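You operate a simulated robot arm through the tools that you are given. There is no shell and no other tool. Be economical: measure what you need, move in short steps, check, and stop when the job is done.

The job below is to be done with a simulated robot arm. You get a single attempt, and the scene is never put back.

TASK
Free the carousel's brake and dry the wet stub at heat 3.
Fine: turn it to HEAT, switch on and wait till the panel says DRY.

The check looks at the end state, three seconds after you hand in, the way a careful person would. Anything else that was tipped, shoved, dropped, spilled or broken makes it a failure.

THE ROBOT
A 6-joint arm with a fingered hand, hanging from a carriage that runs on a gantry, over the field with the corners [-0.895, 2.067], [-0.896, -0.533], [0.384, -0.533], [0.385, 2.067] (x, y) and turns from -398 to 290 degrees about z. Base frame: it is fixed where the carriage stands at the start and does not move with it; the origin is on the floor, on the carriage's upright axis, x ahead of it, y to its left, z up; the surface under the hand at the start is at about z = 0.76. Lengths are in m, angles in degrees, forces in N, time in s.
With the tool pointing down near the work surface it reaches from about 0.1 to 0.52 m from the robot's upright axis, wherever it stands. Its first joint turns from -166.0 to 166.0 degrees. Places, roughly: air valve knob [0.5, -0.3, 0.8]; brake switch of the carousel [0.5, -0.1, 0.8]; carousel panel [0.4, -0.4, 0.8]; flat blue air key [0.5, -0.3, 0.8]; gauge key [0.5, -0.5, 0.8]; green carousel knob [0.3, -0.4, 0.8]; heat knob of the carousel [0.5, 0, 0.8]; lock paddle [0.1, -0.4, 0.8]; orange heat switch [0.5, -0.4, 0.8]; pump paddle [0.1, -0.5, 0.8]; start key of the purple box [0.3, 0.1, 0.8]; vent knob [0.2, -0.4, 0.8]. Payload 4 kg.
The TCP is the grasp point between the finger pads, 0.03 m short of the fingertips. In the tool frame z runs along the fingers and y along their closing line. The gripper opens to 0.104 m. The gripper's body begins 0.035 m behind the TCP. The gripper is a hand of 5 fingers: y runs from the thumb to the fingers, the wrist lies at [-0.015, -0.113, -0.19] in the tool frame.
Orientation is that of the tool frame in the base frame, as a unit quaternion [w, x, y, z]. With the fingers straight down and the wrist toward the robot, the tool's x, y and z point along [0, 1, 0], [1, 0, 0] and [0, 0, -1] of the base frame.

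THE INTERFACE
- The arm moves only by the tool move_arm. Its argument "commands" is a list of rows, each a list of 2 entries, a list of its own where there are three numbers: the shift along the tool's x, y, z in units of 50 mm (1.0 is 50 mm), then the turn, a rotation vector about the tool's x, y, z in units of 8 degrees (1.0 is 8 degrees). In form: [[[dx, dy, dz], [rx, ry, rz]], ...]. A call has 1 to 12 rows; each row shifts and turns the commanded pose from where the row before left it, along the tool's axes as they then stand. A call with a number of a shift or a turn outside -1 to 1 is refused whole. Each row takes 0.2 s and may step no farther than 0.05 m and 8.6 degrees from the row before; otherwise, the whole call is refused. Where a pose cannot be reached the arm comes as near as it can. A force on the tool above 40 N (or 10 N above the force at the start of the call, whichever is more), or a blocked arm, ends the call early, and 0.2 s more pass. In this call time passes only in rows, and 0.2 s behind the last. It gives the time, the measured TCP pose, the force on the tool (base axes), the opening and the grip force at its end, in the units of the frame above (readings bear some noise), with the torque about the TCP (base axes, N m) and any sound that the robot's microphone picked up.
- Cameras (640 x 400 px; columns grow to the right, rows downward): "scene" is now at [0.2498, -0.0386, 1.8005]; the picture's right is [-0.68, -0.73, 0.00], its down [-0.68, 0.64, -0.36] and it looks along [0.27, -0.25, -0.93] (base axes); focal length 249 px, centre (320, 200). "wrist" rides on the gripper at [0.06, -0.083, -0.12] in the tool frame; the picture's right is [-0.79, 0.29, -0.54], its down [-0.56, -0.71, 0.44] and it looks along [-0.26, 0.65, 0.72] (tool axes); focal length 234 px, centre (320, 200). There is no depth. A picture from a camera that has moved, and an enlarged one, comes with that camera's place and axes in the base frame and with its lens. The place of the scene camera against the robot may be out by one fixed shift of up to 0.012 m in any direction.
- get_image(camera): a new picture of that camera. It takes no simulated time.
- raise_lower(by): slides the trunk up (or, below 0, down) by that many m; the arm and the scene camera ride with it, the base frame stays. It gives what a move gives, with no picture.
- steer(legs): drives the robot by 1 to 6 legs, each [ahead, left, turn to the left] in m, m and degrees, along the robot's own axes; the way and the turn of a leg run together, so that a leg with both is an arc; at most 1.5 m and 180 degrees a leg. The arm and the cameras ride along, it lands a little off, and it stops where it bumps. It keeps to its track: a leg is cut to what the track allows. It gives what a move gives.
- move_fingers(index, middle, ring, little, thumb_bend, thumb_turn): sets how far each is bent, from 0 (flat) to 1 (curled in); at 0.3 the hand is open as for a grip, at 0.7 the pads meet at the TCP. One left out holds its place. A second passes; each finger stops where it meets its share of the squeeze, and holds until it gets a number again. It is the only way to open and close the hand. It gives what a move gives, with no picture; readings hold the bend of each and the force on index, middle, ring, little, thumb and palm. thumb_turn goes from beside the hand (0) to across from the fingers (1), as for a grip.
- turn_head(pan, tilt): turns the head with the scene camera to pan (to the left, within 155 degrees either way) and tilt (down, from -29 to 69), counted from straight ahead of the robot. It gives what a move gives.
- inspect(camera, box): a new picture of the part [left, top, right, bottom] of that camera's present view, enlarged. It takes no simulated time.
- close_job(): hands the job in; it is judged then, once.

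Work in short steps. Places have to be worked out from the pictures, the camera data and where the tool is seen: move nearer, look again, correct. Check each grasp and each placing, and mend what went wrong. You have 120 turns and 98 pictures in all, those below and enlarged ones among them. Open the gripper and draw the arm clear of the work before you hand the job in, unless the task says otherwise; then end with one line.

The tools are called after "Request:" as a command line: name --argument value ..., lists and objects as JSON in quotes. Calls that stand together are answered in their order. move_arm: Moves the arm, as the interface text tells. Its arguments: {"type":"object","properties":{"commands":{"type":"array","items":{"type":"array"}}},"required":["commands"]} The other tools are called the same way: raise_lower (by) slides the trunk up or down; move_fingers (index, middle, ring, little, thumb_bend, thumb_turn) moves the fingers one by one; steer (legs) drives the base; turn_head (pan, tilt) turns the head that bears the scene camera; get_image (camera) takes a picture; inspect (camera, box) takes an enlarged picture of a part of a camera's view; close_job () hands the job in.

At the start:

```text
clock: 0.0
position: [0.3975, -0.271, 1.0847]
ee_rot: [0.0, 0.707, 0.707, 0.0]
ft_force: [-0.6, 0.8, 1.1]
wrist_torque: [-0.01, -0.01, 0.0]
opening: 0.1035
grasp_force: 0.0
shape: jaw
bend: [0.3, 0.3, 0.3, 0.3, 0.3, 0.97]
finger forces: [0.1, 0.0, 0.1, 0.0, 0.0, 0.1]
trunk travel left (down, up): [-0.536, 0.062]
robot x, y, heading: [-0.0028, -0.0041, 0.1]
head pan, tilt: [-42.9, 68.8]
```

scene: 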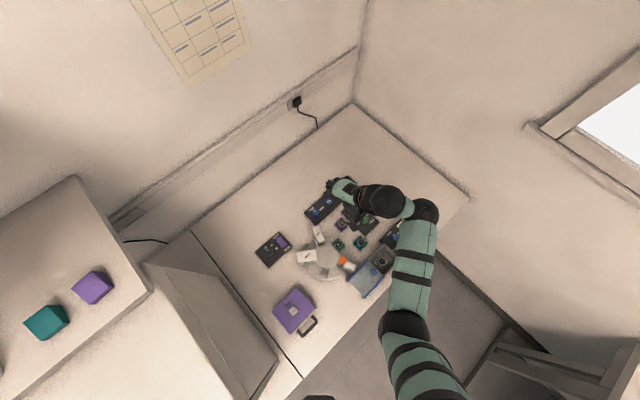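
wrist: 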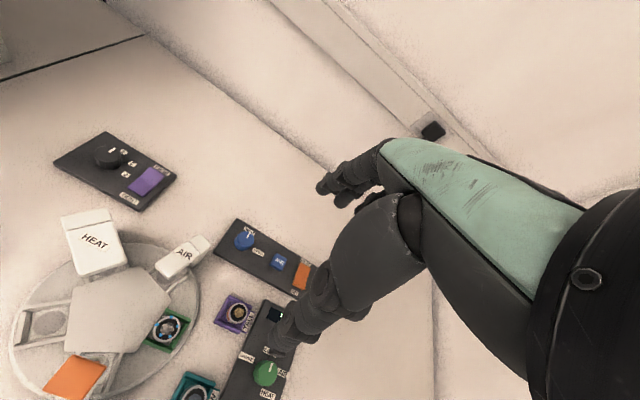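

The table has a carousel with several panels around it. I'll enlarge the views to read the labels.

Request:
inspect --camera "scene" --box '[240, 170, 420, 290]'

Request:
inspect --camera "wrist" --box '[0, 120, 320, 400]'

```text
3.33 times, centred on (330, 230) of scene
camera zoom: at [0.2498, -0.0386, 1.8005], right [-0.68, -0.73, 0.0], down [-0.68, 0.64, -0.36], along [0.27, -0.25, -0.93], focal length 831 px, centre (287, 100)
```

zoom: 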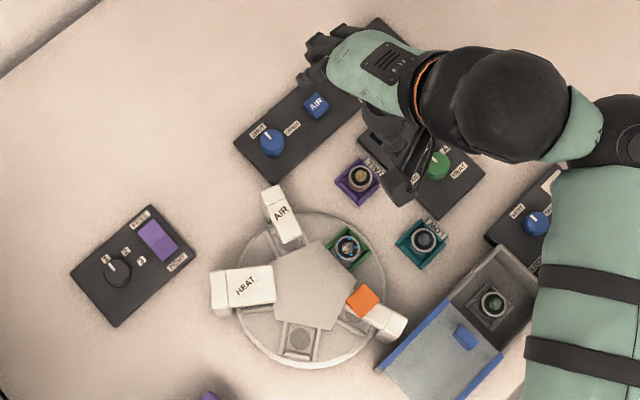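

```text
1.43 times, centred on (160, 260) of wrist
camera zoom: at [0.3132, -0.2106, 1.2042], right [0.29, -0.79, 0.54], down [-0.71, -0.56, -0.44], along [0.65, -0.26, -0.72], focal length 334 px, centre (549, 114)
```

zoom: 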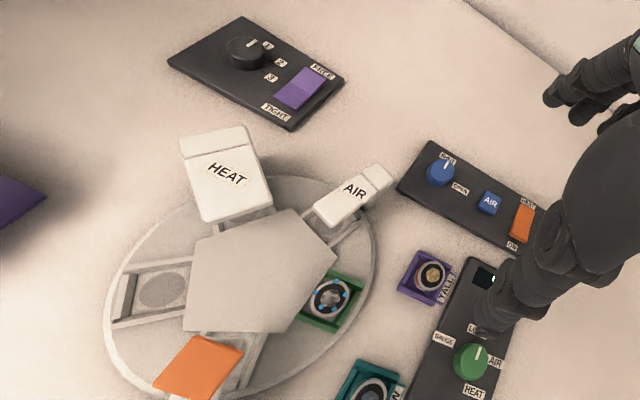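

The hand hides the panel. I'll shift back toward the robot and to the right at height, then look again.

Request:
move_arm --commands '[[[-1, 0, 0], [0, 0, 0]], [[-1, 0, 0], [0, 0, 0]], [[-1, 0, 0], [0, 0, 0]], [[0, -1, 0], [0, 0, 0]], [[0, -1, 0], [0, 0, 0]]]'

Request:
get_image --camera "wrist"

Request:
inspect --camera "scene" --box '[240, 160, 440, 300]'

```text
clock: 1.2
position: [0.3034, -0.4261, 1.0742]
ee_rot: [0.0, 0.707, 0.707, 0.0]
ft_force: [0.1, 0.5, -1.0]
wrist_torque: [0.01, 0.03, 0.0]
opening: 0.1036
grasp_force: 0.1
shape: jaw
bend: [0.3, 0.3, 0.3, 0.3, 0.3, 0.97]
finger forces: [0.0, 0.0, 0.1, 0.0, 0.1, 0.1]
out of reach, approached as far as the arm can: row 5
trunk travel left (down, up): [-0.536, 0.062]
robot x, y, heading: [0.0024, -0.0008, -0.1]
head pan, tilt: [-42.9, 68.8]
```

```text
93 pictures are left
camera wrist: at [0.2201, -0.3656, 1.1932], right [0.29, -0.79, 0.54], down [-0.71, -0.56, -0.44], along [0.65, -0.26, -0.72], focal length 234 px, centre (320, 200)
```

wrist: 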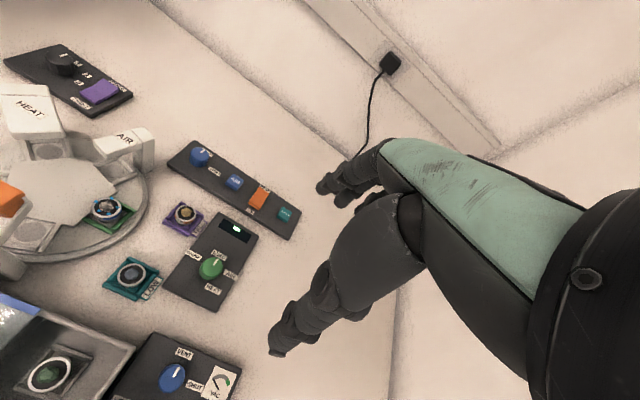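

```text
2.86 times, centred on (340, 230) of scene
camera zoom: at [0.2499, -0.0386, 1.8006], right [-0.68, -0.73, 0.0], down [-0.68, 0.64, -0.36], along [0.27, -0.25, -0.93], focal length 712 px, centre (263, 114)
```

zoom: 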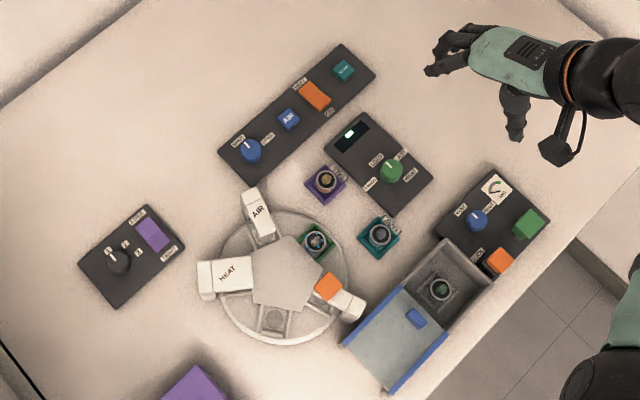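

Clear view now. I'll enlarge to read labels of the three panels and the stubs.

Request:
inspect --camera "scene" --box '[262, 225, 312, 270]'

Request:
inspect --camera "scene" --box '[345, 195, 395, 240]'

Request:
inspect --camera "scene" --box '[312, 172, 380, 224]'

Request:
inspect --camera "scene" --box '[305, 210, 385, 285]'

Request:
inspect --camera "wrist" --box '[150, 190, 300, 320]'

```text
8.89 times, centred on (287, 248) of scene
camera zoom: at [0.2499, -0.0386, 1.8006], right [-0.68, -0.73, 0.0], down [-0.68, 0.64, -0.36], along [0.27, -0.25, -0.93], focal length 2216 px, centre (613, -222)
```

zoom: 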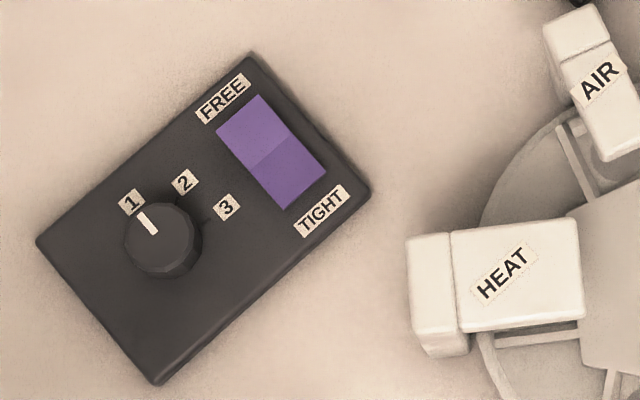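

```text
8.89 times, centred on (370, 218) of scene
camera zoom: at [0.2499, -0.0386, 1.8006], right [-0.68, -0.73, 0.0], down [-0.68, 0.64, -0.36], along [0.27, -0.25, -0.93], focal length 2216 px, centre (-124, 44)
```

zoom: 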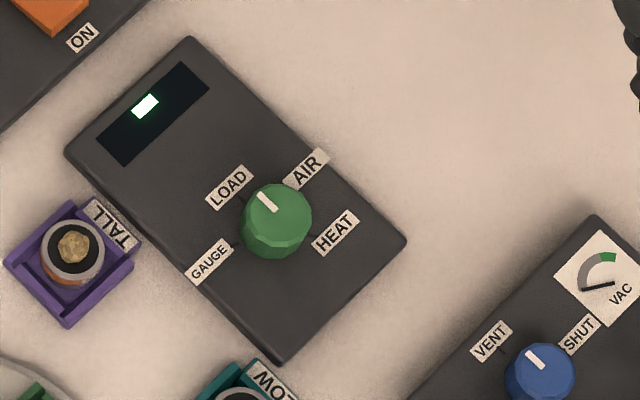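

```text
7.69 times, centred on (346, 198) of scene
camera zoom: at [0.2499, -0.0386, 1.8006], right [-0.68, -0.73, 0.0], down [-0.68, 0.64, -0.36], along [0.27, -0.25, -0.93], focal length 1918 px, centre (120, 215)
```

zoom: 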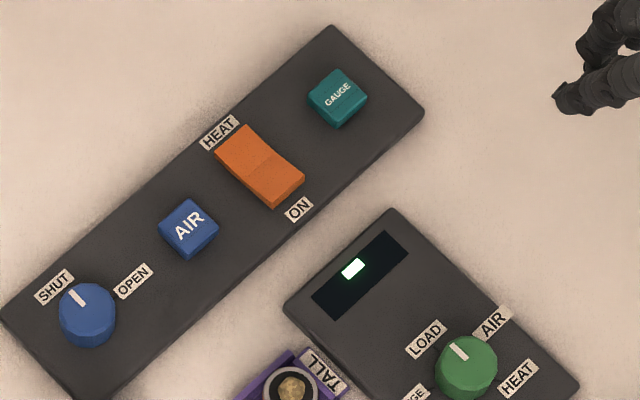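

```text
5.33 times, centred on (345, 248) of scene
camera zoom: at [0.2499, -0.0386, 1.8006], right [-0.68, -0.73, 0.0], down [-0.68, 0.64, -0.36], along [0.27, -0.25, -0.93], focal length 1330 px, centre (187, -53)
```

zoom: 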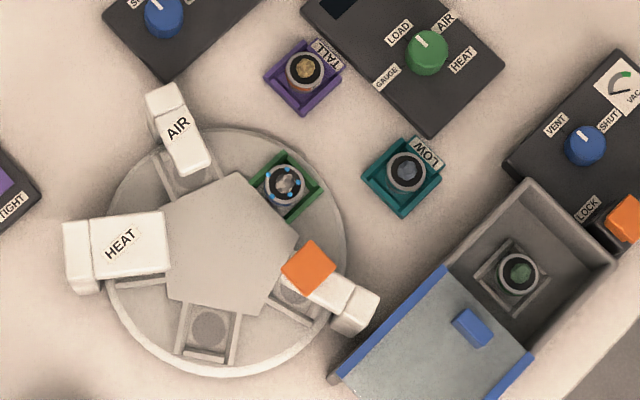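

```text
3.08 times, centred on (225, 255) of wrist
camera zoom: at [0.2201, -0.3656, 1.1932], right [0.29, -0.79, 0.54], down [-0.71, -0.56, -0.44], along [0.65, -0.26, -0.72], focal length 720 px, centre (612, 31)
```

zoom: 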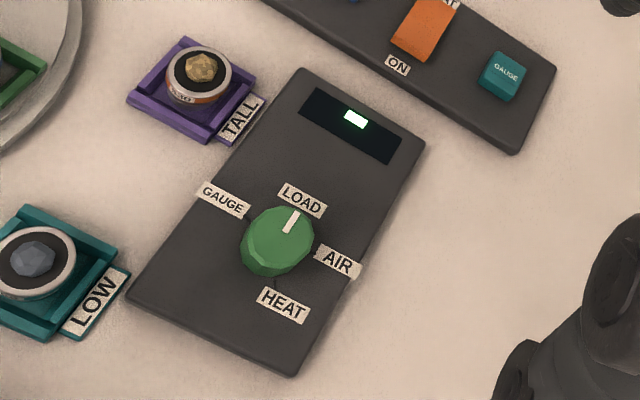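

Everything is identified. The wet stub (blue droplets) already sits in the green tray at LOAD, and the brake is at TIGHT. The heat knob is at 1 and the green knob at LOAD. I'll drive the carriage ahead and to the right so all controls are within reach, and form a pointing/pinching hand to see its shape.

Request:
steer --legs '[[0.1, -0.2, 0]]'

Request:
move_fingers --index 0.7 --middle 1 --ring 1 --little 1 --thumb_bend 0.7 --thumb_turn 1

Request:
get_image --camera "wrist"

Request:
get_image --camera "scene"

```text
clock: 2.9
position: [0.4064, -0.6222, 1.073]
ee_rot: [0.0, 0.708, 0.706, -0.001]
ft_force: [0.5, 0.9, 0.6]
wrist_torque: [-0.02, 0.04, 0.03]
opening: 0.1037
grasp_force: 0.1
shape: jaw
bend: [0.3, 0.3, 0.3, 0.3, 0.3, 0.97]
finger forces: [0.0, 0.0, 0.0, 0.1, 0.0, 0.0]
trunk travel left (down, up): [-0.536, 0.062]
robot x, y, heading: [0.1032, -0.1981, 0.0]
head pan, tilt: [-42.9, 68.8]
```

```text
clock: 3.9
position: [0.4049, -0.6233, 1.073]
ee_rot: [0.0, 0.708, 0.706, -0.001]
ft_force: [-0.2, -0.7, 0.0]
wrist_torque: [0.01, -0.01, -0.01]
opening: 0.0016
grasp_force: 0.1
shape: fingers
bend: [0.7, 1.0, 1.0, 1.0, 0.7, 1.0]
finger forces: [0.0, 0.0, 0.0, 0.0, 0.0, 0.0]
trunk travel left (down, up): [-0.536, 0.062]
robot x, y, heading: [0.1017, -0.1956, 0.1]
head pan, tilt: [-42.9, 68.8]
```

```text
86 pictures are left
camera wrist: at [0.3218, -0.5624, 1.193], right [0.29, -0.79, 0.54], down [-0.71, -0.56, -0.44], along [0.65, -0.26, -0.72], focal length 234 px, centre (320, 200)
```

wrist: 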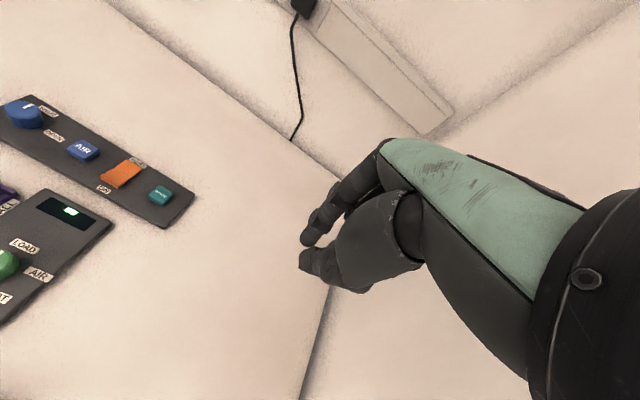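

```text
85 pictures are left
camera scene: at [0.3517, -0.2356, 1.8005], right [-0.68, -0.73, 0.0], down [-0.68, 0.64, -0.36], along [0.27, -0.25, -0.93], focal length 249 px, centre (320, 200)
```

scene: 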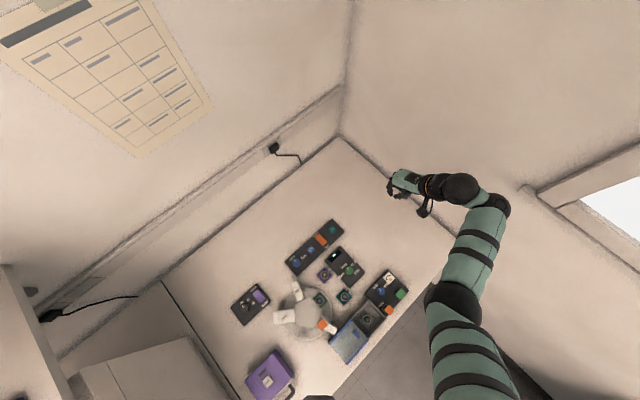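

Request:
inspect --camera "wrist" --box '[270, 130, 450, 300]'

Request:
inspect --camera "scene" --box '[375, 155, 475, 230]'

```text
2.35 times, centred on (360, 215) of wrist
camera zoom: at [0.3218, -0.5624, 1.193], right [0.29, -0.79, 0.54], down [-0.71, -0.56, -0.44], along [0.65, -0.26, -0.72], focal length 551 px, centre (226, 165)
```

zoom: 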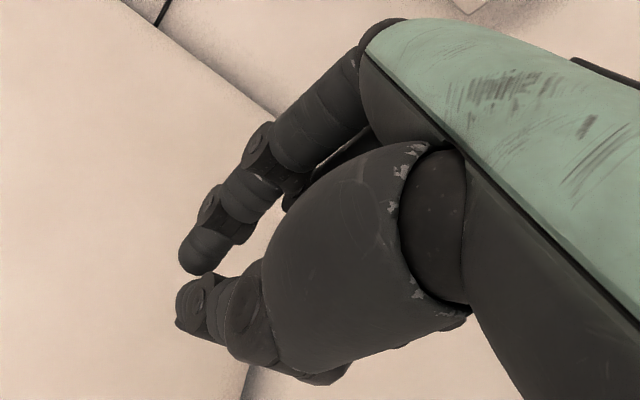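

```text
5.33 times, centred on (425, 192) of scene
camera zoom: at [0.3517, -0.2356, 1.8005], right [-0.68, -0.73, 0.0], down [-0.68, 0.64, -0.36], along [0.27, -0.25, -0.93], focal length 1330 px, centre (-240, 240)
```

zoom: 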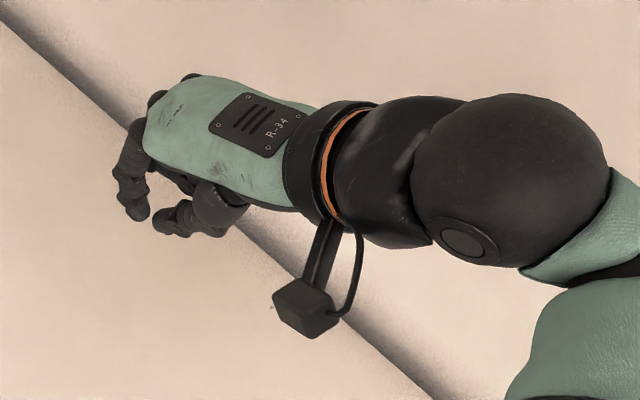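

Index and thumb tips meet about at the TCP, about 3 cm below it. For pressing I want the index alone, so I tuck the thumb aside and look, while travelling toward the brake rocker.

Request:
move_fingers --thumb_bend 0.8 --thumb_turn 0

Request:
move_arm --commands '[[[1, 0, 0], [0, 0, 0]], [[1, 0, 0], [0, 0, 0]], [[1, 0, 0], [0, 0, 0]], [[1, 0, 0], [0, 0, 0]], [[1, 0, 0], [0, 0, 0]], [[1, 0, 0], [0, 0, 0]], [[1, 0, 0], [0, 0, 0]], [[1, 0, 0], [0, 0, 0]], [[1, 0.8, 0], [0, 0, 0]], [[1, 0.8, 0], [0, 0, 0]], [[1, 0.8, 0], [0, 0, 0]]]'

Request:
get_image --camera "wrist"

Request:
get_image --camera "scene"

```text
clock: 4.9
position: [0.4054, -0.6221, 1.0732]
ee_rot: [0.0, 0.708, 0.707, 0.0]
ft_force: [0.4, 0.2, 0.1]
wrist_torque: [0.02, 0.0, 0.01]
opening: 0.0795
grasp_force: 0.0
shape: fingers
bend: [0.7, 1.0, 1.0, 1.0, 0.8, 0.0]
finger forces: [0.0, 0.0, 0.1, 0.1, 0.1, 0.1]
trunk travel left (down, up): [-0.536, 0.062]
robot x, y, heading: [0.1017, -0.1955, -0.1]
head pan, tilt: [-42.9, 68.8]
```

```text
refused: row 9 steps farther than a row can; nothing moved
```

```text
82 pictures are left
camera wrist: at [0.3218, -0.5624, 1.193], right [0.29, -0.79, 0.54], down [-0.71, -0.56, -0.44], along [0.65, -0.26, -0.72], focal length 234 px, centre (320, 200)
```

wrist: 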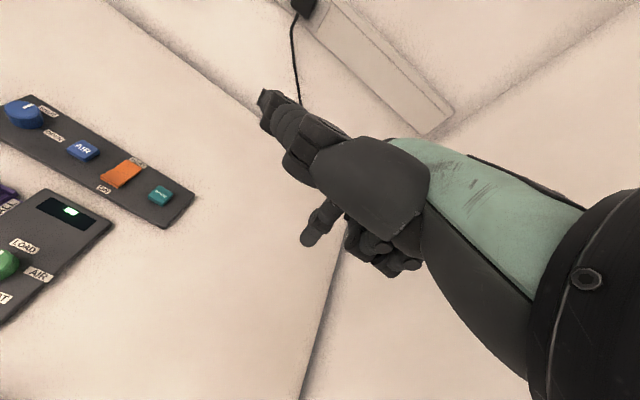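

```text
81 pictures are left
camera scene: at [0.3517, -0.2356, 1.8005], right [-0.68, -0.73, 0.0], down [-0.68, 0.64, -0.36], along [0.27, -0.25, -0.93], focal length 249 px, centre (320, 200)
```

scene: 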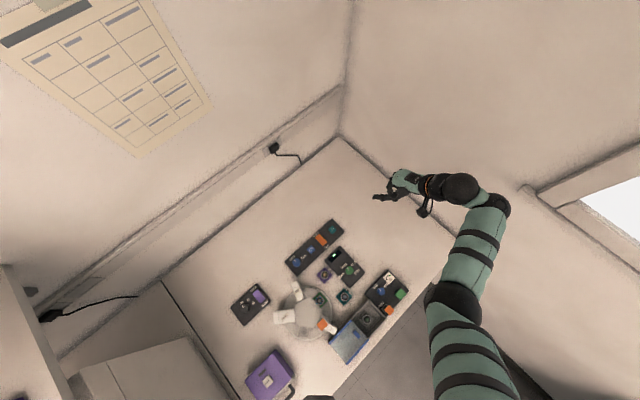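

Index now sticks out alone (tip about 1 cm beyond TCP in tool y). Moving at height to above the brake rocker, with smaller steps.

Request:
move_arm --commands '[[[1, 0, 0], [0, 0, 0]], [[1, 0, 0], [0, 0, 0]], [[1, 0, 0], [0, 0, 0]], [[1, 0, 0], [0, 0, 0]], [[1, 0, 0], [0, 0, 0]], [[1, 0, 0], [0, 0, 0]], [[1, 0, 0], [0, 0, 0]], [[1, 0, 0], [0, 0, 0]], [[1, 0, 0], [0, 0, 0]], [[0.9, 0.3, 0], [0, 0, 0]], [[0.9, 0.3, 0], [0, 0, 0]], [[0.35, 0.9, 0], [0, 0, 0]]]'

Request:
move_arm --commands '[[[0, 0.3, 0.9], [0, 0, 0]], [[0, 0.3, 0.9], [0, 0, 0]], [[0, 0, 1], [0, 0, 0]]]'

Request:
get_image --camera "wrist"

Request:
get_image --camera "scene"

```text
clock: 7.5
position: [0.497, -0.0727, 1.0492]
ee_rot: [0.0, 0.707, 0.707, -0.002]
ft_force: [-0.5, -0.1, -0.5]
wrist_torque: [0.01, -0.02, 0.03]
opening: 0.0798
grasp_force: 0.0
shape: fingers
bend: [0.7, 1.0, 1.0, 1.0, 0.8, 0.0]
finger forces: [0.1, 0.0, 0.1, 0.0, 0.1, 0.1]
out of reach, approached as far as the arm can: row 1, 2, 3
trunk travel left (down, up): [-0.536, 0.062]
robot x, y, heading: [0.0995, -0.198, -0.0]
head pan, tilt: [-42.9, 68.8]
```

```text
clock: 8.3
position: [0.529, -0.0754, 0.9096]
ee_rot: [-0.001, 0.709, 0.706, 0.001]
ft_force: [0.7, 0.0, -0.2]
wrist_torque: [-0.02, 0.03, 0.01]
opening: 0.0795
grasp_force: 0.1
shape: fingers
bend: [0.7, 1.0, 1.0, 1.0, 0.8, 0.0]
finger forces: [0.0, 0.0, 0.0, 0.1, 0.1, 0.0]
trunk travel left (down, up): [-0.536, 0.062]
robot x, y, heading: [0.1011, -0.198, -0.3]
head pan, tilt: [-42.9, 68.8]
```

```text
80 pictures are left
camera wrist: at [0.4461, -0.0141, 1.0285], right [0.29, -0.79, 0.54], down [-0.71, -0.56, -0.44], along [0.65, -0.26, -0.72], focal length 234 px, centre (320, 200)
```

wrist: 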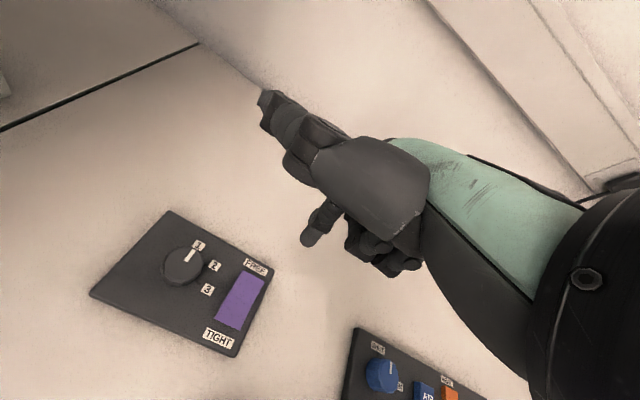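

```text
79 pictures are left
camera scene: at [0.3517, -0.2355, 1.8006], right [-0.68, -0.73, 0.0], down [-0.68, 0.64, -0.36], along [0.27, -0.25, -0.93], focal length 249 px, centre (320, 200)
```

scene: 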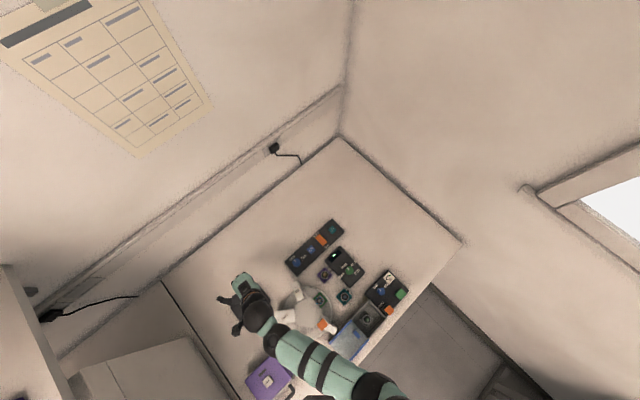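

From the wrist view the rocker's FREE end is near (0.518, -0.064). I shift over it and descend to z≈0.85.

Request:
move_arm --commands '[[[0.15, -0.44, 0.4], [0, 0, 0]], [[0, 0, 0.6], [0, 0, 0]]]'

Request:
get_image --camera "wrist"

```text
clock: 8.9
position: [0.5067, -0.0666, 0.8571]
ee_rot: [0.0, 0.707, 0.707, -0.001]
ft_force: [-1.3, 0.5, -0.3]
wrist_torque: [0.01, -0.03, 0.0]
opening: 0.0795
grasp_force: 0.0
shape: fingers
bend: [0.7, 1.0, 1.0, 1.0, 0.8, 0.0]
finger forces: [0.0, 0.0, 0.0, 0.0, 0.0, 0.0]
trunk travel left (down, up): [-0.536, 0.062]
robot x, y, heading: [0.1027, -0.2002, -0.1]
head pan, tilt: [-42.9, 68.8]
```

```text
78 pictures are left
camera wrist: at [0.4232, -0.006, 0.9771], right [0.29, -0.79, 0.54], down [-0.71, -0.56, -0.44], along [0.65, -0.26, -0.72], focal length 234 px, centre (320, 200)
```

wrist: 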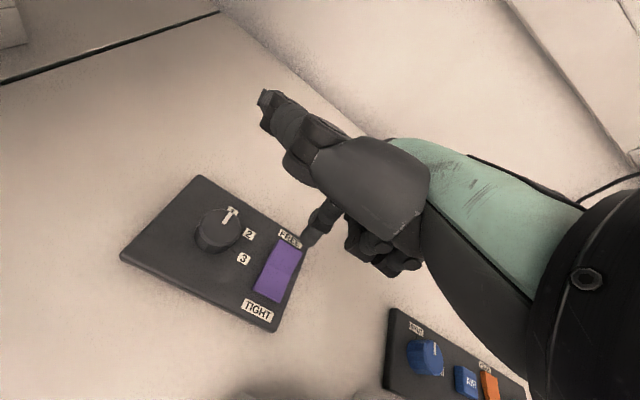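

The tip is lined up above the FREE end. Descending in small steps until contact.

Request:
move_arm --commands '[[[0, 0.05, 0.3], [0, 0, 0]], [[0, 0, 0.3], [0, 0, 0]], [[0, 0, 0.16], [0, 0, 0]]]'

Request:
get_image --camera "wrist"

```text
clock: 9.7
position: [0.5096, -0.0646, 0.818]
ee_rot: [0.0, 0.707, 0.707, 0.0]
ft_force: [0.5, 0.1, 0.2]
wrist_torque: [0.01, -0.02, -0.03]
opening: 0.0797
grasp_force: 0.0
shape: fingers
bend: [0.7, 1.0, 1.0, 1.0, 0.8, 0.0]
finger forces: [0.0, 0.0, 0.1, 0.0, 0.0, 0.0]
trunk travel left (down, up): [-0.536, 0.062]
robot x, y, heading: [0.1048, -0.1952, -0.3]
head pan, tilt: [-42.9, 68.8]
```

```text
77 pictures are left
camera wrist: at [0.4256, -0.0051, 0.9375], right [0.29, -0.79, 0.54], down [-0.71, -0.56, -0.44], along [0.65, -0.26, -0.72], focal length 234 px, centre (320, 200)
```

wrist: 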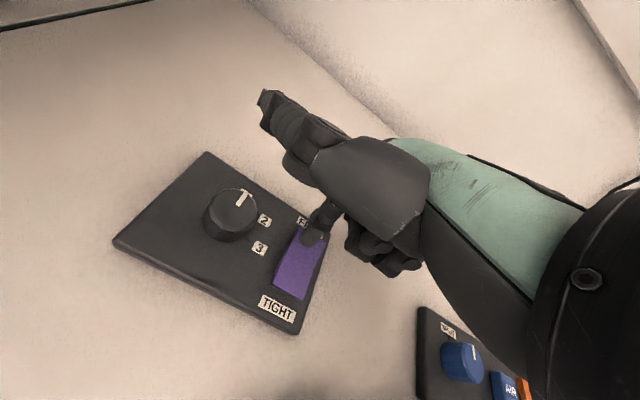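

No contact yet; the tip is over the FREE end. Continuing down in 4 mm steps.

Request:
move_arm --commands '[[[0, 0, 0.08], [0, 0, 0]], [[0, 0, 0.08], [0, 0, 0]], [[0, 0, 0.08], [0, 0, 0]]]'

Request:
inspect --camera "wrist" --box '[200, 150, 380, 340]'

```text
clock: 10.5
position: [0.5136, -0.0648, 0.8082]
ee_rot: [0.003, 0.708, 0.706, 0.002]
ft_force: [3.2, -3.3, 14.1]
wrist_torque: [0.03, -0.16, -0.05]
opening: 0.0799
grasp_force: 7.7
shape: fingers
bend: [0.71, 1.0, 1.0, 1.0, 0.8, 0.0]
finger forces: [15.2, 0.1, 0.0, 0.0, 0.1, 0.0]
trunk travel left (down, up): [-0.536, 0.062]
robot x, y, heading: [0.1033, -0.1988, -0.3]
head pan, tilt: [-42.9, 68.8]
```

```text
2.11 times, centred on (290, 245) of wrist
camera zoom: at [0.4299, -0.0046, 0.9273], right [0.28, -0.79, 0.54], down [-0.7, -0.56, -0.44], along [0.65, -0.26, -0.71], focal length 493 px, centre (383, 105)
```

zoom: 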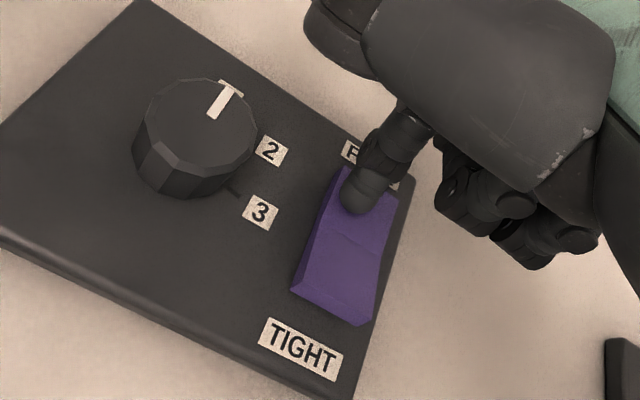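

Contact at 14 N, and the TIGHT end appears raised. I'll lift and check how the rocker sits.

Request:
move_arm --commands '[[[0, 0, -0.5], [0, 0, 0]], [[0, -0.5, -0.8], [0, 0, 0]], [[0, -0.6, -0.7], [0, 0, 0]]]'

Request:
get_image --camera "wrist"

Request:
inspect --camera "wrist" --box '[180, 160, 320, 270]'

```text
clock: 11.3
position: [0.451, -0.0663, 0.9044]
ee_rot: [0.0, 0.708, 0.706, 0.0]
ft_force: [0.1, 0.3, 0.9]
wrist_torque: [-0.04, 0.02, 0.03]
opening: 0.0797
grasp_force: 0.1
shape: fingers
bend: [0.7, 1.0, 1.0, 1.0, 0.8, 0.0]
finger forces: [0.1, 0.0, 0.0, 0.1, 0.1, 0.0]
trunk travel left (down, up): [-0.536, 0.062]
robot x, y, heading: [0.1022, -0.1962, 0.0]
head pan, tilt: [-42.9, 68.8]
```

```text
75 pictures are left
camera wrist: at [0.3679, -0.0058, 1.0245], right [0.29, -0.79, 0.54], down [-0.71, -0.56, -0.43], along [0.65, -0.26, -0.72], focal length 234 px, centre (320, 200)
```

wrist: 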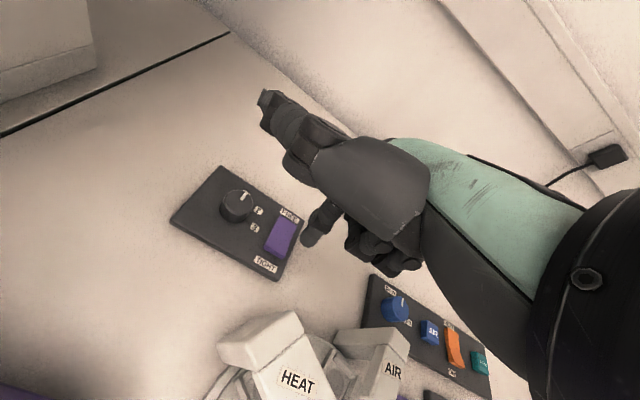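

```text
3.64 times, centred on (250, 215) of wrist
camera zoom: at [0.3679, -0.0058, 1.0245], right [0.29, -0.79, 0.54], down [-0.71, -0.56, -0.43], along [0.65, -0.26, -0.72], focal length 852 px, centre (574, 146)
```

zoom: 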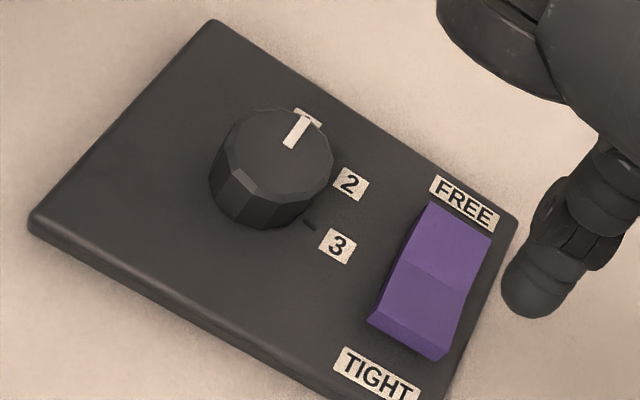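

FREE is now pressed in and TIGHT stands proud. Next is the heat knob, centred near (0.503, -0.003). I'll set index and thumb open as a pincer, yaw the hand 45° left and move over the knob.

Request:
move_fingers --index 0.4 --thumb_bend 0.4 --thumb_turn 1

Request:
move_arm --commands '[[[0.63, 0.52, 0], [0, 0, 0]], [[0.63, 0.52, 0], [0, 0, 0]], [[0, 0, 0], [0, 0, -0.94]], [[0, 0, 0], [0, 0, -0.94]], [[0, 0, 0], [0, 0, -0.94]], [[0, 0, 0], [0, 0, -0.94]], [[0, 0, 0], [0, 0, -0.94]], [[0, 0, 0], [0, 0, -0.94]]]'

Request:
get_image --camera "wrist"

Request:
inspect --camera "scene" --box '[190, 240, 330, 340]'

```text
clock: 12.3
position: [0.4522, -0.0656, 0.9054]
ee_rot: [0.0, 0.708, 0.707, 0.0]
ft_force: [0.0, -0.3, 0.5]
wrist_torque: [0.0, -0.03, 0.03]
opening: 0.0777
grasp_force: 0.0
shape: fingers
bend: [0.4, 1.0, 1.0, 1.0, 0.4, 0.99]
finger forces: [0.0, 0.1, 0.0, 0.0, 0.0, 0.0]
trunk travel left (down, up): [-0.536, 0.062]
robot x, y, heading: [0.1048, -0.1971, -0.2]
head pan, tilt: [-42.9, 68.8]
```

```text
clock: 14.1
position: [0.505, -0.0007, 0.9058]
ee_rot: [0.0, 0.381, 0.925, 0.0]
ft_force: [-0.3, 0.1, 0.2]
wrist_torque: [0.01, 0.0, 0.0]
opening: 0.0778
grasp_force: 0.1
shape: fingers
bend: [0.4, 1.0, 1.0, 1.0, 0.4, 0.99]
finger forces: [0.0, 0.0, 0.1, 0.0, 0.0, 0.0]
trunk travel left (down, up): [-0.536, 0.062]
robot x, y, heading: [0.1036, -0.1972, -0.1]
head pan, tilt: [-42.9, 68.8]
```

```text
73 pictures are left
camera wrist: at [0.4049, -0.0183, 1.0243], right [0.76, -0.35, 0.54], down [-0.1, -0.89, -0.44], along [0.64, 0.28, -0.72], focal length 234 px, centre (320, 200)
```

wrist: 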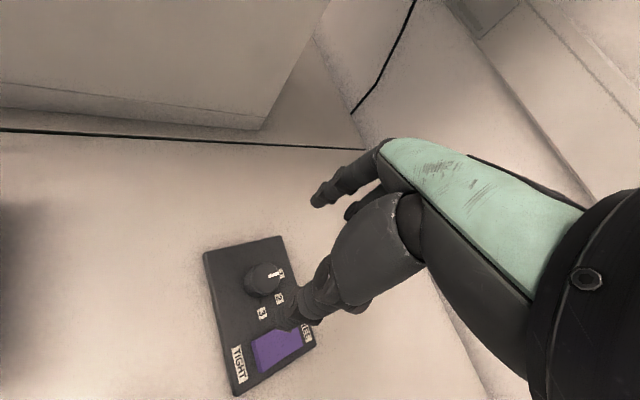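

```text
4.00 times, centred on (260, 290) of scene
camera zoom: at [0.3517, -0.2356, 1.8005], right [-0.68, -0.73, 0.0], down [-0.68, 0.64, -0.36], along [0.27, -0.25, -0.93], focal length 997 px, centre (560, -160)
```

zoom: 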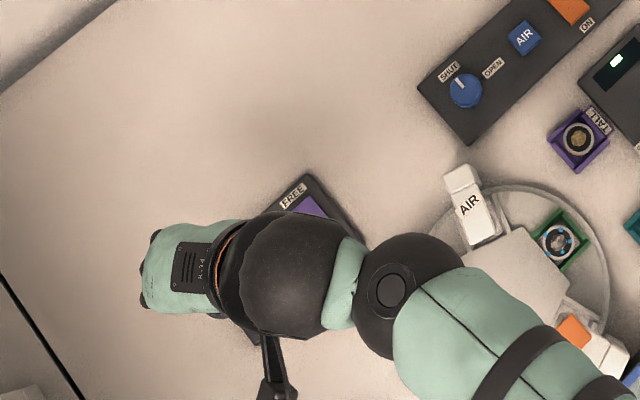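

The knob is slightly toward the wrist from the TCP line. I correct by -5 mm in tool y and come down to z≈0.85 for a check.

Request:
move_arm --commands '[[[0, -0.1, 0.55], [0, 0, 0]], [[0, 0, 0.55], [0, 0, 0]]]'

Request:
inspect --camera "wrist" --box '[200, 150, 400, 370]'

```text
clock: 14.7
position: [0.5, -0.0043, 0.8485]
ee_rot: [0.0, 0.382, 0.924, 0.0]
ft_force: [-0.1, 0.1, -1.1]
wrist_torque: [0.03, 0.02, 0.01]
opening: 0.0778
grasp_force: 0.1
shape: fingers
bend: [0.4, 1.0, 1.0, 1.0, 0.4, 0.99]
finger forces: [0.0, 0.0, 0.0, 0.1, 0.0, 0.0]
trunk travel left (down, up): [-0.536, 0.062]
robot x, y, heading: [0.0993, -0.1989, -0.3]
head pan, tilt: [-42.9, 68.8]
```

```text
1.82 times, centred on (300, 260) of wrist
camera zoom: at [0.3985, -0.0222, 0.9684], right [0.76, -0.35, 0.54], down [-0.1, -0.89, -0.44], along [0.64, 0.28, -0.72], focal length 426 px, centre (356, 91)
```

zoom: 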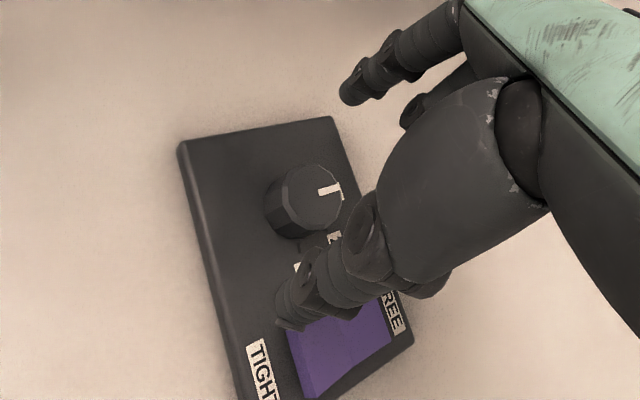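

The knob sits between the finger pair. I narrow the pincer a bit and descend to knob height in small steps.

Request:
move_fingers --index 0.5 --thumb_bend 0.5

Request:
move_arm --commands '[[[0, 0, 0.3], [0, 0, 0]], [[0, 0, 0.2], [0, 0, 0]], [[0, 0, 0.15], [0, 0, 0]]]'

Request:
inspect --camera "wrist" --box '[200, 150, 400, 370]'

```text
clock: 15.7
position: [0.4991, -0.0052, 0.8488]
ee_rot: [0.0, 0.383, 0.924, 0.0]
ft_force: [-0.6, 0.8, -0.3]
wrist_torque: [-0.02, 0.0, -0.01]
opening: 0.0526
grasp_force: 0.1
shape: fingers
bend: [0.5, 1.0, 1.0, 1.0, 0.5, 1.0]
finger forces: [0.1, 0.0, 0.0, 0.1, 0.0, 0.1]
trunk travel left (down, up): [-0.536, 0.062]
robot x, y, heading: [0.1003, -0.1947, -0.0]
head pan, tilt: [-42.9, 68.8]
```

```text
clock: 16.5
position: [0.5037, -0.0056, 0.8184]
ee_rot: [0.0, 0.383, 0.924, 0.001]
ft_force: [-0.2, 0.0, -0.5]
wrist_torque: [0.04, 0.01, -0.03]
opening: 0.0526
grasp_force: 0.1
shape: fingers
bend: [0.5, 1.0, 1.0, 1.0, 0.5, 1.0]
finger forces: [0.1, 0.1, 0.0, 0.0, 0.1, 0.1]
trunk travel left (down, up): [-0.536, 0.062]
robot x, y, heading: [0.1013, -0.196, -0.1]
head pan, tilt: [-42.9, 68.8]
```

```text
1.82 times, centred on (300, 260) of wrist
camera zoom: at [0.402, -0.0223, 0.9379], right [0.76, -0.35, 0.54], down [-0.1, -0.89, -0.44], along [0.64, 0.28, -0.72], focal length 426 px, centre (356, 91)
```

zoom: 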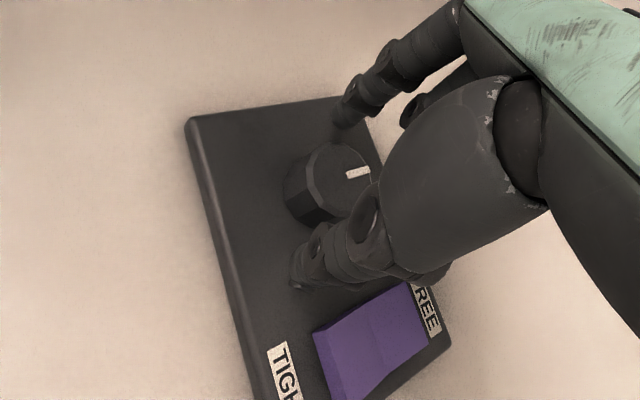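

Knob is on the pincer's line. Down another ~7 mm and then close gently.

Request:
move_arm --commands '[[[0, 0, 0.08], [0, 0, 0]], [[0, 0, 0.06], [0, 0, 0]]]'

Request:
move_fingers --index 0.62 --thumb_bend 0.62

Request:
inspect --camera "wrist" --box '[200, 150, 400, 370]'

```text
clock: 17.1
position: [0.5036, -0.0044, 0.8115]
ee_rot: [0.0, 0.381, 0.924, 0.0]
ft_force: [0.8, -0.7, 0.5]
wrist_torque: [0.01, 0.01, 0.04]
opening: 0.053
grasp_force: 0.1
shape: fingers
bend: [0.5, 1.0, 1.0, 1.0, 0.5, 1.0]
finger forces: [0.0, 0.0, 0.1, 0.0, 0.1, 0.0]
trunk travel left (down, up): [-0.536, 0.062]
robot x, y, heading: [0.1052, -0.1949, -0.1]
head pan, tilt: [-42.9, 68.8]
```

```text
clock: 18.1
position: [0.5025, -0.0053, 0.8112]
ee_rot: [0.0, 0.384, 0.923, 0.0]
ft_force: [1.0, 2.2, 0.2]
wrist_torque: [0.02, -0.05, -0.02]
opening: 0.0284
grasp_force: 2.1
shape: fingers
bend: [0.58, 1.0, 1.0, 1.0, 0.6, 1.0]
finger forces: [2.7, 0.1, 0.1, 0.0, 1.1, 0.0]
trunk travel left (down, up): [-0.536, 0.062]
robot x, y, heading: [0.1035, -0.1991, -0.1]
head pan, tilt: [-42.9, 68.8]
```

```text
1.82 times, centred on (300, 260) of wrist
camera zoom: at [0.4016, -0.0221, 0.9311], right [0.76, -0.35, 0.54], down [-0.1, -0.89, -0.44], along [0.64, 0.28, -0.72], focal length 426 px, centre (356, 91)
```

zoom: 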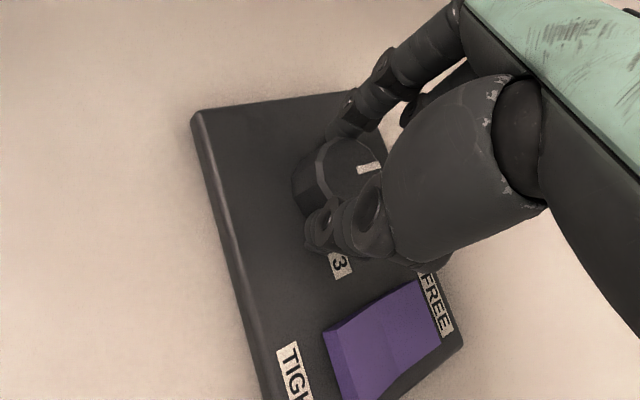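

Both pads touch. Squeeze a bit more and turn clockwise (tool +z) by about 48°.

Request:
move_fingers --index 0.68 --thumb_bend 0.69

Request:
move_arm --commands '[[[0, 0, 0], [0, 0, 0.9]], [[0, 0, 0], [0, 0, 0.9]], [[0, 0, 0], [0, 0, 0.9]], [[0, 0, 0], [0, 0, 0.9]], [[0, 0, 0], [0, 0, 0.9]], [[0, 0, 0], [0, 0, 0.9]]]'

Request:
inspect --camera "wrist" --box '[200, 150, 400, 370]'

```text
clock: 19.1
position: [0.5027, -0.0058, 0.8114]
ee_rot: [0.0, 0.381, 0.924, 0.0]
ft_force: [-1.0, 2.3, 0.5]
wrist_torque: [0.09, -0.01, 0.0]
opening: 0.0262
grasp_force: 6.0
shape: fingers
bend: [0.59, 1.0, 1.0, 1.0, 0.63, 1.0]
finger forces: [6.2, 0.0, 0.1, 0.1, 5.5, 0.1]
trunk travel left (down, up): [-0.536, 0.062]
robot x, y, heading: [0.1, -0.1983, 0.1]
head pan, tilt: [-42.9, 68.8]
```

```text
clock: 20.5
position: [0.5033, -0.0041, 0.8101]
ee_rot: [0.001, 0.697, 0.717, 0.001]
ft_force: [1.2, 4.8, -0.3]
wrist_torque: [0.12, -0.02, 0.0]
opening: 0.0264
grasp_force: 6.8
shape: fingers
bend: [0.59, 1.0, 1.0, 1.0, 0.63, 1.0]
finger forces: [7.7, 0.0, 0.0, 0.0, 6.0, 0.0]
trunk travel left (down, up): [-0.536, 0.062]
robot x, y, heading: [0.1007, -0.1965, -0.2]
head pan, tilt: [-42.9, 68.8]
```

```text
1.82 times, centred on (300, 260) of wrist
camera zoom: at [0.4172, 0.0534, 0.9309], right [0.31, -0.78, 0.54], down [-0.69, -0.58, -0.44], along [0.65, -0.24, -0.72], focal length 426 px, centre (356, 91)
```

zoom: 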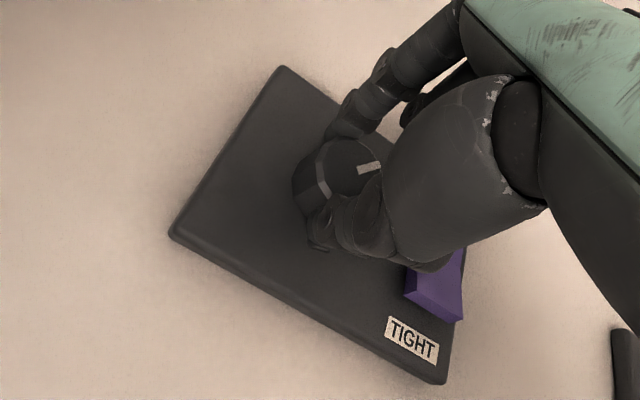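

The knob turned with the hand. Continuing for the second part, to 3.

Request:
move_arm --commands '[[[0, 0, 0], [0, 0, 0.95]], [[0, 0, 0], [0, 0, 0.95]], [[0, 0, 0], [0, 0, 0.95]], [[0, 0, 0], [0, 0, 0.95]], [[0, 0, 0], [0, 0, 0.95]], [[0, 0, 0], [0, 0, 0.95]]]'

Request:
inspect --camera "wrist" --box '[200, 150, 400, 370]'

```text
clock: 21.9
position: [0.4865, -0.0114, 0.8322]
ee_rot: [-0.001, 0.92, 0.392, -0.001]
ft_force: [0.0, -0.1, -0.7]
wrist_torque: [0.02, 0.02, 0.02]
opening: 0.0057
grasp_force: 0.0
shape: fingers
bend: [0.68, 1.0, 1.0, 1.0, 0.69, 1.0]
finger forces: [0.0, 0.0, 0.0, 0.0, 0.0, 0.0]
out of reach, approached as far as the arm can: row 4, 5, 6
trunk travel left (down, up): [-0.536, 0.062]
robot x, y, heading: [0.1004, -0.1937, -0.2]
head pan, tilt: [-42.9, 68.8]
```

```text
1.82 times, centred on (300, 260) of wrist
camera zoom: at [0.4673, 0.0895, 0.9514], right [-0.34, -0.77, 0.54], down [-0.9, 0.09, -0.44], along [0.29, -0.63, -0.72], focal length 426 px, centre (356, 91)
```

zoom: 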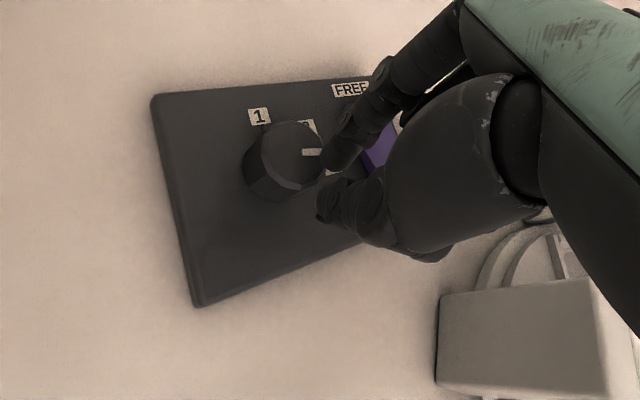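

Reach ran out and the pincer slid off, with the knob now around 2. I'll lift clear and see.

Request:
move_arm --commands '[[[0, 0, -0.8], [0, 0, 0]], [[0, 0, -0.8], [0, 0, 0]], [[0, 0, -0.4], [0, 0, -0.9]], [[0, 0, 0], [0, 0, -0.9]], [[0, 0, 0], [0, 0, -0.9]], [[0, 0, 0], [0, 0, -0.9]], [[0, 0, 0], [0, 0, -0.9]], [[0, 0, 0], [0, 0, -0.9]]]'

Request:
get_image --camera "wrist"

Request:
inspect --camera "wrist" --box '[180, 220, 320, 350]'

```text
clock: 23.7
position: [0.4858, -0.0112, 0.9326]
ee_rot: [0.0, 0.71, 0.705, 0.001]
ft_force: [0.2, 0.2, 0.3]
wrist_torque: [0.01, -0.01, -0.03]
opening: 0.0057
grasp_force: 0.1
shape: fingers
bend: [0.68, 1.0, 1.0, 1.0, 0.69, 1.0]
finger forces: [0.0, 0.0, 0.0, 0.1, 0.1, 0.1]
trunk travel left (down, up): [-0.536, 0.062]
robot x, y, heading: [0.1009, -0.1991, -0.0]
head pan, tilt: [-42.9, 68.8]
```

```text
66 pictures are left
camera wrist: at [0.4025, 0.0492, 1.0514], right [0.28, -0.79, 0.54], down [-0.71, -0.55, -0.44], along [0.65, -0.26, -0.72], focal length 234 px, centre (320, 200)
```

wrist: 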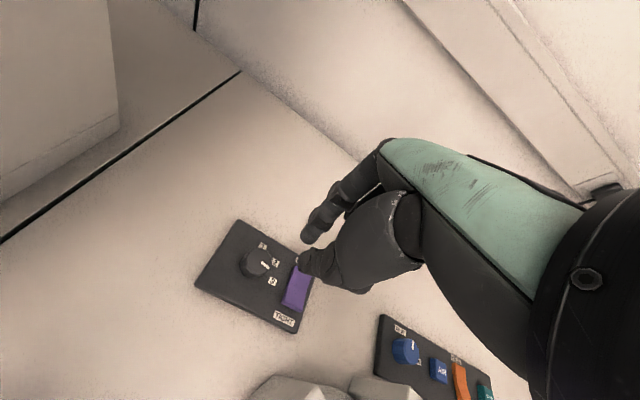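

```text
3.08 times, centred on (250, 285) of wrist
camera zoom: at [0.4025, 0.0492, 1.0514], right [0.28, -0.79, 0.54], down [-0.71, -0.55, -0.44], along [0.65, -0.26, -0.72], focal length 720 px, centre (535, -62)
```

zoom: 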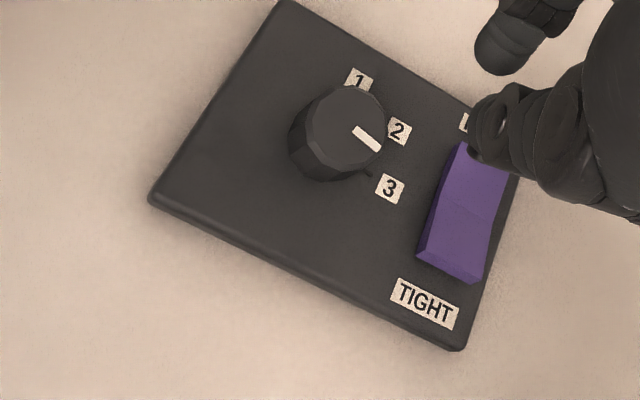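

The pointer's direction now matches label 3 allowing for the oblique view. I'll move the hand away toward the carousel panel and verify from above.

Request:
move_arm --commands '[[[0, -0.5, -0.8], [0, 0, 0]], [[-0.6, -0.5, -0.6], [0, 0, 0]], [[-1, 0, 0], [0, 0, 0]], [[-1, 0, 0], [0, 0, 0]], [[-1, 0, 0], [0, 0, 0]], [[-1, 0, 0], [0, 0, 0]], [[-1, 0, 0], [0, 0, 0]], [[-1, 0, 0], [0, 0, 0]]]'

Request:
inspect --camera "scene" --box '[225, 275, 285, 335]'

Request:
get_image --camera "wrist"

```text
clock: 25.5
position: [0.4345, -0.3381, 1.0024]
ee_rot: [0.0, 0.711, 0.704, 0.0]
ft_force: [-0.7, -0.3, -1.2]
wrist_torque: [-0.05, -0.02, -0.04]
opening: 0.0054
grasp_force: 0.0
shape: fingers
bend: [0.68, 1.0, 1.0, 1.0, 0.69, 1.0]
finger forces: [0.0, 0.0, 0.0, 0.1, 0.0, 0.0]
trunk travel left (down, up): [-0.536, 0.062]
robot x, y, heading: [0.1032, -0.1972, 0.1]
head pan, tilt: [-42.9, 68.8]
```

```text
6.67 times, centred on (255, 305) of scene
camera zoom: at [0.3517, -0.2355, 1.8005], right [-0.68, -0.73, 0.0], down [-0.68, 0.64, -0.36], along [0.27, -0.25, -0.93], focal length 1662 px, centre (753, -500)
```

zoom: 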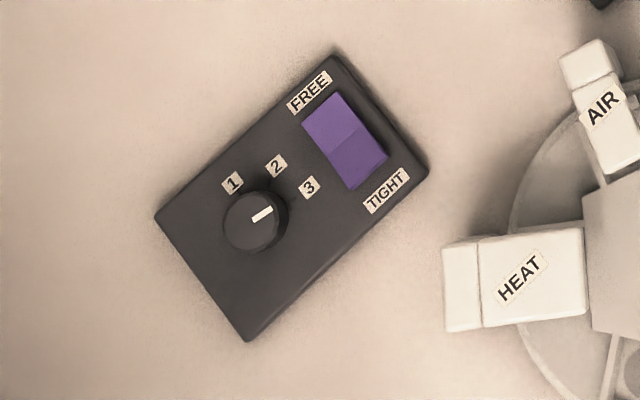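

```text
63 pictures are left
camera wrist: at [0.3509, -0.2787, 1.1221], right [0.28, -0.79, 0.54], down [-0.71, -0.55, -0.44], along [0.64, -0.26, -0.72], focal length 234 px, centre (320, 200)
```

wrist: 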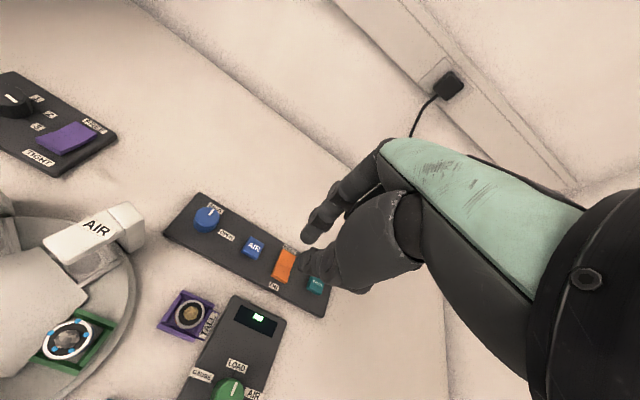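

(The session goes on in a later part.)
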